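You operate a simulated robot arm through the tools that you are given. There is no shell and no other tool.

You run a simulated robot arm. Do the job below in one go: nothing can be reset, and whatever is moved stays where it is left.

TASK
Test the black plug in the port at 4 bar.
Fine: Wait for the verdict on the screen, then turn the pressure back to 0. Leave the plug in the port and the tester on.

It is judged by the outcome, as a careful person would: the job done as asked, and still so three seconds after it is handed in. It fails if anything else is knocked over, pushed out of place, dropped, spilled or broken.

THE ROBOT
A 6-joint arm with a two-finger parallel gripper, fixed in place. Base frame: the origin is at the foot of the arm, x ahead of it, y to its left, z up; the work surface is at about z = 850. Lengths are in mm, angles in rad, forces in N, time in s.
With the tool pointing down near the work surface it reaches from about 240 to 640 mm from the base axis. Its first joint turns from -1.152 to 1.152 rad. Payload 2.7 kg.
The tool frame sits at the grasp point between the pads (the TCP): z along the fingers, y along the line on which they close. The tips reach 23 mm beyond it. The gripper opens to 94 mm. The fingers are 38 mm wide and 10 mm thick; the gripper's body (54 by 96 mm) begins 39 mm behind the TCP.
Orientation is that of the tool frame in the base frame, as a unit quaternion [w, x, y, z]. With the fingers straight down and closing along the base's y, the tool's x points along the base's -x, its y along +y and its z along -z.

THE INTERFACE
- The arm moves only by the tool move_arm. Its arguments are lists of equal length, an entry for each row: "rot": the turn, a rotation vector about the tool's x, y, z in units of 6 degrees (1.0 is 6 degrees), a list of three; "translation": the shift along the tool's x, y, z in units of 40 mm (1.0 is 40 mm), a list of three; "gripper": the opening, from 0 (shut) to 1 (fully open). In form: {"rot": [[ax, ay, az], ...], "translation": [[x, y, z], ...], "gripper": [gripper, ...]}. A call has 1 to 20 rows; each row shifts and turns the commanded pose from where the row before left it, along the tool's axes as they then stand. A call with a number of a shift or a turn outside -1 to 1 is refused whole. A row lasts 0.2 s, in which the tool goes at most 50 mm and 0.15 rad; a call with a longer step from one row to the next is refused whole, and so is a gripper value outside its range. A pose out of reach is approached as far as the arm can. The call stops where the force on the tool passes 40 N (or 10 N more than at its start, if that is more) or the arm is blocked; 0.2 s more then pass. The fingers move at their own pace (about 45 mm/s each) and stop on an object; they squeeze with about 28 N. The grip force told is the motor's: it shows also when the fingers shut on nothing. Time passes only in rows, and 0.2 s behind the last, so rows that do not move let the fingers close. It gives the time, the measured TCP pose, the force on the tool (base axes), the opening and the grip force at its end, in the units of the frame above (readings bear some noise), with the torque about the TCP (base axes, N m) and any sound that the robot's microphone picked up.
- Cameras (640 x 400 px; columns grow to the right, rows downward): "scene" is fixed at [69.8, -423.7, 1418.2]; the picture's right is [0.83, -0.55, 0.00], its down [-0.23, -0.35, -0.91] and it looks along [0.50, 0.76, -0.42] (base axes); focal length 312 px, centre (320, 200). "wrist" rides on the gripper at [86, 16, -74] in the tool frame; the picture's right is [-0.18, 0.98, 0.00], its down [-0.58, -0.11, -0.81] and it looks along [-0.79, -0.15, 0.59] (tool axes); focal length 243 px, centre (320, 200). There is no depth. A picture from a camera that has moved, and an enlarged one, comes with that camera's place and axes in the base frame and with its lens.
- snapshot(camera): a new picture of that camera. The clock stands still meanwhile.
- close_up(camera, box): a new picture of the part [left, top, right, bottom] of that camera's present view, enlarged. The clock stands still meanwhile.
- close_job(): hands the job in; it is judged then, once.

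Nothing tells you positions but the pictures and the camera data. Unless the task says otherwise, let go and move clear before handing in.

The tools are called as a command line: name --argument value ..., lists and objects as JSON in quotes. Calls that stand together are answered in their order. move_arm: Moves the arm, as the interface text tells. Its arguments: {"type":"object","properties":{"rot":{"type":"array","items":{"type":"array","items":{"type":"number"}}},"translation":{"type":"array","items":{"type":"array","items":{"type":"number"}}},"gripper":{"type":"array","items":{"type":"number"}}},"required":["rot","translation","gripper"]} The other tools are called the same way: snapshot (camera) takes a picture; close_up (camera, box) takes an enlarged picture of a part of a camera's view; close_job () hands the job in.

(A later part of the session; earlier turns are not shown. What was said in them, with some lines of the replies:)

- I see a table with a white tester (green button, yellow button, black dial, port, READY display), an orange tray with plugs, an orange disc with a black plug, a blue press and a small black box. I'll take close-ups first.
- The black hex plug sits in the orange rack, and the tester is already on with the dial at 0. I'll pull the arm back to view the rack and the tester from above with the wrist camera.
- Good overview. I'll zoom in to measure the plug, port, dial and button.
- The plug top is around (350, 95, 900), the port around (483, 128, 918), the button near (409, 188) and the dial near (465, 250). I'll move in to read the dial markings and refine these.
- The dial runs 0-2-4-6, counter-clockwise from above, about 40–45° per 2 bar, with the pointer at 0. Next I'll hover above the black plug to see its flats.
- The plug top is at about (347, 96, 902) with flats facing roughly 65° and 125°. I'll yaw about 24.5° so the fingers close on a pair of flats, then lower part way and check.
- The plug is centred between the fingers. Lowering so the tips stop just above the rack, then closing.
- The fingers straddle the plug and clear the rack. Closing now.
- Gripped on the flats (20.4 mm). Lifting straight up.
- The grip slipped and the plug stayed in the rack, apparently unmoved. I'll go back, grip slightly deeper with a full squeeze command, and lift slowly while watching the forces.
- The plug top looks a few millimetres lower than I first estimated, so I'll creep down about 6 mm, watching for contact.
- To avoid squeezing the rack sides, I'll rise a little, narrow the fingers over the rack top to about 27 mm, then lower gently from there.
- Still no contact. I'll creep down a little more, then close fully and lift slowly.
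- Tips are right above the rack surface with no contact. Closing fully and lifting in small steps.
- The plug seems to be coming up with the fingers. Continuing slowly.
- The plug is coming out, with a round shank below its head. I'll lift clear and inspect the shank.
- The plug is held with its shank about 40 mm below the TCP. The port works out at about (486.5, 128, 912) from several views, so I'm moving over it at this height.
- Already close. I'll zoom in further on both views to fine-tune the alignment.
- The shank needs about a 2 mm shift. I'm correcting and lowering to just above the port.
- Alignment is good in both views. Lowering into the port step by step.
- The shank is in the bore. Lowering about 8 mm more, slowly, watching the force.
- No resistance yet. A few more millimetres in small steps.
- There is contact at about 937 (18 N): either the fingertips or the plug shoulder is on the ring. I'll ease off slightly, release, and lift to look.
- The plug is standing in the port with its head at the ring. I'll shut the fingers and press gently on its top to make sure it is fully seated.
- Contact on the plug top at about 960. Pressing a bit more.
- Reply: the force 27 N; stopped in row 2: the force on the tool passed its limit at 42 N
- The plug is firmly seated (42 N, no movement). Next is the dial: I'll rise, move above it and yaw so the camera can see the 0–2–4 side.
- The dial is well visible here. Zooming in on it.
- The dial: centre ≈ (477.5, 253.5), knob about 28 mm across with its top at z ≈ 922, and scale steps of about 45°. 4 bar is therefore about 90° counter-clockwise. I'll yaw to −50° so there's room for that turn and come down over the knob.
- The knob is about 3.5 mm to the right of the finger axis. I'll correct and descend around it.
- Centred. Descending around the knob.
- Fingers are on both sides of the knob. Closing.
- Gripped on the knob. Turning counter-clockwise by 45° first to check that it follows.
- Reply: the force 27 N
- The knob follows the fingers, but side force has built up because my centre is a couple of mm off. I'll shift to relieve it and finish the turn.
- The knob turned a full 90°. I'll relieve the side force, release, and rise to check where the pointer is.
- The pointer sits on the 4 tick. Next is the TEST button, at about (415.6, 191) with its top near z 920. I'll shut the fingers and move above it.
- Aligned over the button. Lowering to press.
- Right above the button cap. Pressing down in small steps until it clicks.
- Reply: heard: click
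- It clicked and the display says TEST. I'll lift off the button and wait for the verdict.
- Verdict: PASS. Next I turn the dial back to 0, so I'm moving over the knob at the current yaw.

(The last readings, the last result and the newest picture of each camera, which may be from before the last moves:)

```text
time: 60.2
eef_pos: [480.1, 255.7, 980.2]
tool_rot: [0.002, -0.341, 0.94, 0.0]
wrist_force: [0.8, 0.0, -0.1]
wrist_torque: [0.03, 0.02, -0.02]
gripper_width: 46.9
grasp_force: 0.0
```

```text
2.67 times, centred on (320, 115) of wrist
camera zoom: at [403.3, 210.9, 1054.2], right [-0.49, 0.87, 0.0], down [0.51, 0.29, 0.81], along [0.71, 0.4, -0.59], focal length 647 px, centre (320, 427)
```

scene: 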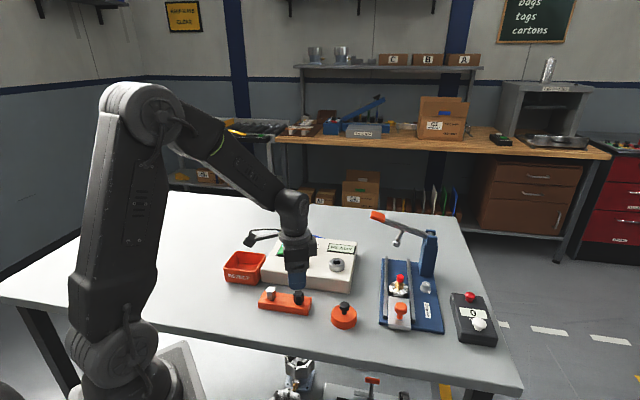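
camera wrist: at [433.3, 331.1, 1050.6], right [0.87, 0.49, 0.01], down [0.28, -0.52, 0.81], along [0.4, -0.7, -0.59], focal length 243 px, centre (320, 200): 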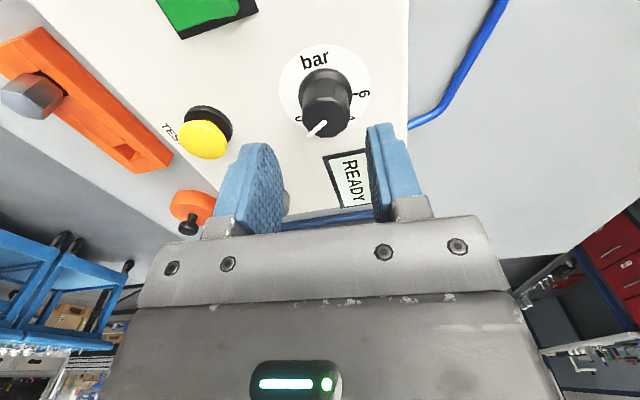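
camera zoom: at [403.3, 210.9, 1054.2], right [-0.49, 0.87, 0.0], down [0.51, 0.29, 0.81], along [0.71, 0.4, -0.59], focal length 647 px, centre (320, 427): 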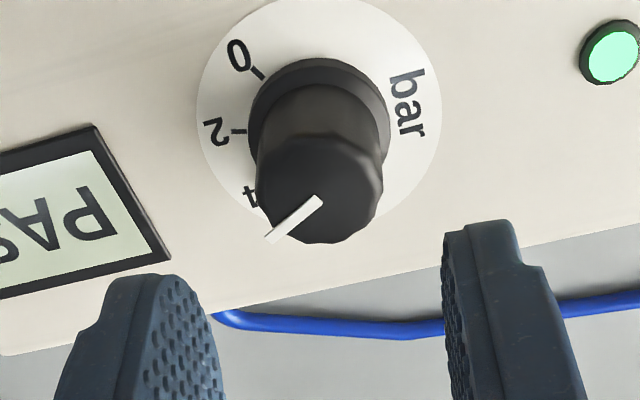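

Well centred. Descending and closing on the knob.

move_arm --rot '[[0, 0, 0], [0, 0, 0], [0, 0, 0], [0, 0, 0], [0, 0, 0]]' --translation '[[0, 0, 0.5], [0, 0, 0.4], [0, 0, 0.2], [0, 0, 0.08], [0, 0, 0]]' --gripper '[0.5, 0.5, 0.5, 0.5, 0.5]'

close_up --camera "wrist" --box '[240, 60, 400, 220]'

move_arm --rot '[[0, 0, 0], [0, 0, 0], [0, 0, 0], [0, 0, 0]]' --translation '[[0, 0, 0], [0, 0, 0], [0, 0, 0], [0, 0, 0]]' --gripper '[0.1, 0.1, 0.1, 0.1]'

close_up --camera "wrist" --box '[240, 60, 400, 220]'

```text
time: 61.4
eef_pos: [481.1, 253.9, 932.8]
tool_rot: [0.003, -0.341, 0.94, 0.0]
wrist_force: [0.1, 0.2, -0.7]
wrist_torque: [-0.01, 0.0, 0.01]
gripper_width: 47.1
grasp_force: 0.0
```

```text
2.50 times, centred on (320, 140) of wrist
camera zoom: at [403.3, 210.9, 1007.0], right [-0.49, 0.87, 0.0], down [0.51, 0.29, 0.81], along [0.71, 0.4, -0.59], focal length 606 px, centre (320, 350)
```

zoom: 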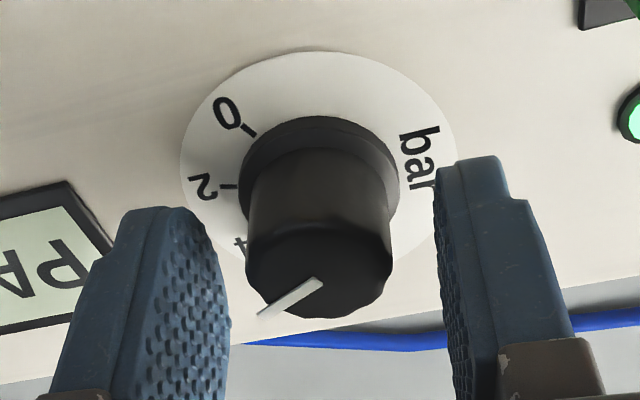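

```text
time: 62.4
eef_pos: [479.1, 253.3, 931.2]
tool_rot: [0.003, -0.34, 0.94, 0.0]
wrist_force: [2.9, -3.5, -2.8]
wrist_torque: [0.14, -0.11, 0.02]
gripper_width: 31.1
grasp_force: 44.8
```

```text
2.50 times, centred on (320, 140) of wrist
camera zoom: at [403.5, 210.6, 1007.1], right [-0.49, 0.87, 0.0], down [0.51, 0.29, 0.81], along [0.71, 0.4, -0.59], focal length 606 px, centre (320, 350)
```

zoom: 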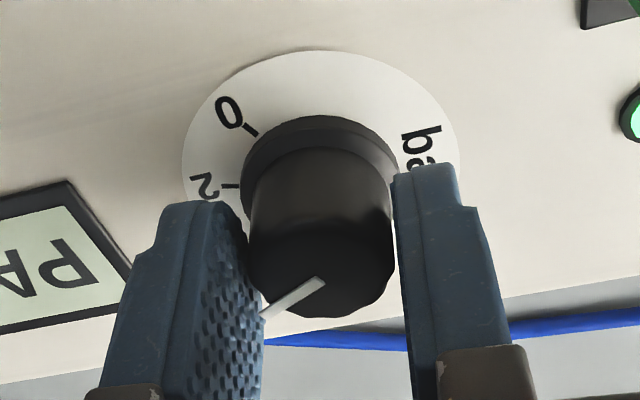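

Gripped. Turning clockwise by 45°, then checking the forces.

move_arm --rot '[[0, 0, 0.75], [0, 0, 0.75], [0, 0, 0.75], [0, 0, 0.75], [0, 0, 0.75], [0, 0, 0]]' --translation '[[0, 0, 0], [0, 0, 0], [0, 0, 0], [0, 0, 0], [0, 0, 0], [0, 0, 0]]' --gripper '[0.1, 0.1, 0.1, 0.1, 0.1, 0.1]'

move_arm --rot '[[0, 0, 0.75], [0, 0, 0.75], [0, 0, 0.75], [0, 0, 0.75], [0, 0, 0.75], [0, 0, 0]]' --translation '[[0, 0, 0], [0, 0, 0], [0, 0, 0], [0, 0, 0], [0, 0, 0], [0, 0, 0]]' --gripper '[0.1, 0.1, 0.1, 0.1, 0.1, 0.1]'

```text
time: 63.8
eef_pos: [481.2, 254.4, 932.7]
tool_rot: [0.004, -0.152, 0.988, 0.001]
wrist_force: [5.7, 2.0, -4.1]
wrist_torque: [-0.31, 0.49, -0.02]
gripper_width: 31.2
grasp_force: 44.5
```

```text
time: 65.2
eef_pos: [479.6, 253.7, 932.5]
tool_rot: [0.003, 0.045, 0.999, 0.0]
wrist_force: [-1.4, 3.4, -4.0]
wrist_torque: [-0.07, -0.48, 0.0]
gripper_width: 31.4
grasp_force: 44.7
```

Forces are low. Continuing the second 45°.

move_arm --rot '[[0, 0, 0.75], [0, 0, 0.75], [0, 0, 0.75], [0, 0, 0.75], [0, 0, 0.75], [0, 0, 0]]' --translation '[[0, 0, 0], [0, 0, 0], [0, 0, 0], [0, 0, 0], [0, 0, 0], [0, 0, 0]]' --gripper '[0.1, 0.1, 0.1, 0.1, 0.1, 0.1]'

move_arm --rot '[[0, 0, 0.75], [0, 0, 0.75], [0, 0, 0.75], [0, 0, 0.75], [0, 0, 0.75], [0, 0, 0]]' --translation '[[0, 0, 0], [0, 0, 0], [0, 0, 0], [0, 0, 0], [0, 0, 0], [0, 0, 0]]' --gripper '[0.1, 0.1, 0.1, 0.1, 0.1, 0.1]'

close_up --camera "wrist" --box '[240, 60, 400, 220]'

close_up --camera "scene" --box '[280, 220, 370, 280]'

```text
time: 66.6
eef_pos: [480.3, 255.0, 932.3]
tool_rot: [0.002, 0.239, 0.971, 0.002]
wrist_force: [-1.9, 12.8, -4.4]
wrist_torque: [-0.17, -0.17, 0.04]
gripper_width: 31.2
grasp_force: 45.1
```

```text
time: 68.0
eef_pos: [481.2, 254.5, 931.9]
tool_rot: [0.003, 0.423, 0.906, 0.002]
wrist_force: [6.9, 19.4, -10.5]
wrist_torque: [0.09, -0.13, 0.81]
gripper_width: 31.6
grasp_force: 45.5
```

```text
2.50 times, centred on (320, 140) of wrist
camera zoom: at [437.7, 330.8, 1007.6], right [0.87, 0.49, 0.01], down [0.28, -0.52, 0.81], along [0.4, -0.7, -0.59], focal length 606 px, centre (320, 350)
```

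zoom: 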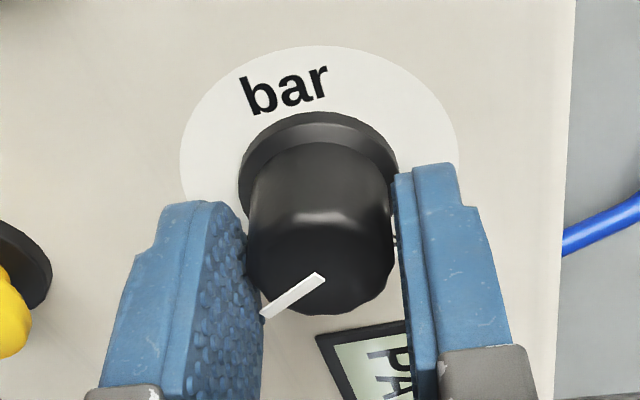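

```text
6.67 times, centred on (325, 250) of scene
camera zoom: at [70.1, -423.1, 1418.3], right [0.83, -0.55, 0.0], down [-0.23, -0.35, -0.91], along [0.5, 0.76, -0.42], focal length 2082 px, centre (287, -133)
```

zoom: 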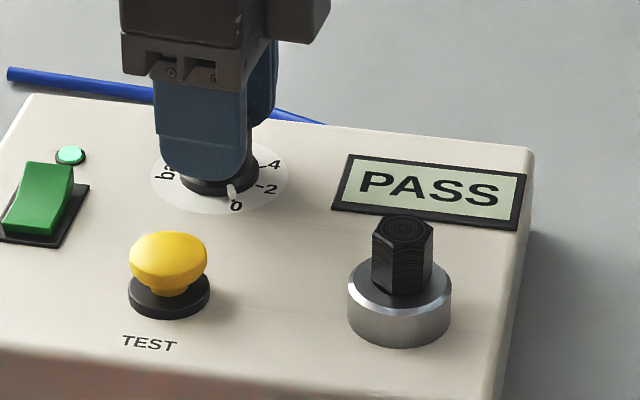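

The knob has reached its 0 stop (torque rose) and the pointer is at 0. I'll relieve, release and rise to verify.

move_arm --rot '[[0, 0, 0], [0, 0, 0], [0, 0, 0], [0, 0, 0], [0, 0, 0], [0, 0, 0], [0, 0, 0], [0, 0, 0], [0, 0, 0]]' --translation '[[0.025, 0.044, 0], [0, 0, 0], [0, 0, 0], [0, 0, 0], [0, 0, -0.2], [0, 0, -0.6], [0, 0, -0.8], [0, 0, -0.8], [0, 0, 0]]' --gripper '[0.1, 0.1, 0.5, 0.5, 0.5, 0.5, 0.5, 0.5, 0.5]'

close_up --camera "scene" --box '[260, 210, 370, 290]'

close_up --camera "scene" --box '[300, 230, 330, 255]'

```text
time: 70.0
eef_pos: [481.4, 254.2, 1027.8]
tool_rot: [0.002, 0.423, 0.906, 0.002]
wrist_force: [-0.2, -0.1, 0.3]
wrist_torque: [-0.03, 0.02, 0.02]
gripper_width: 47.1
grasp_force: 0.0
```

```text
5.00 times, centred on (315, 250) of scene
camera zoom: at [69.8, -423.7, 1418.2], right [0.83, -0.55, 0.0], down [-0.23, -0.35, -0.91], along [0.5, 0.76, -0.42], focal length 1562 px, centre (345, -50)
```

zoom: 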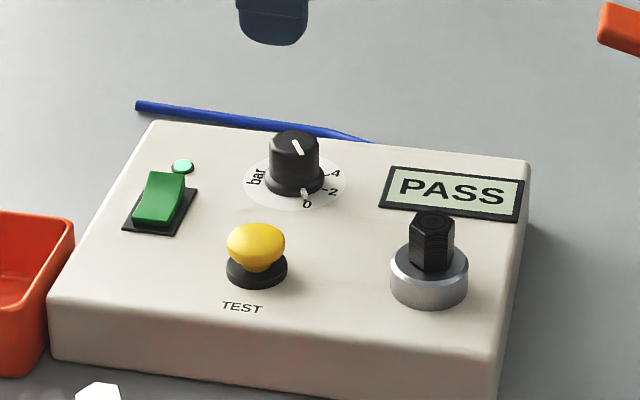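

```text
16.00 times, centred on (315, 242) of scene
camera zoom: at [69.8, -423.7, 1418.2], right [0.83, -0.55, 0.0], down [-0.23, -0.35, -0.91], along [0.5, 0.76, -0.42], focal length 4997 px, centre (400, -480)
```

zoom: 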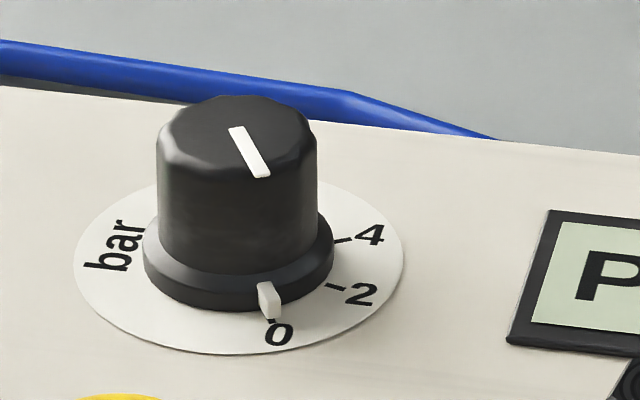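

The pointer is at 0, the tester is still on, the plug is in the port and PASS is shown. A final look at the whole scene.

snapshot --camera "scene"

```text
taken
```

scene: 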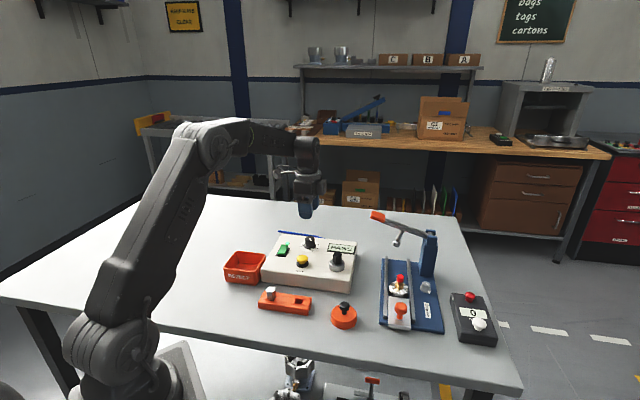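

Nothing else has moved and the arm is clear of the tester, so I'm handing in.

close_job

```text
The job is handed in.
```

The black plug passed its 4 bar test: the screen showed PASS about three seconds after I pressed TEST.

- **Pressure:** the dial is back at 0, against its stop.
- **Plug:** it is still in the port, fully seated.
- **Tester:** it is still on, with PASS on the screen.

My first grip on the plug slipped and left it in the rack; I gripped it deeper the second time and it came out cleanly. In the final scene view nothing else had moved, and the arm was clear before I handed in.
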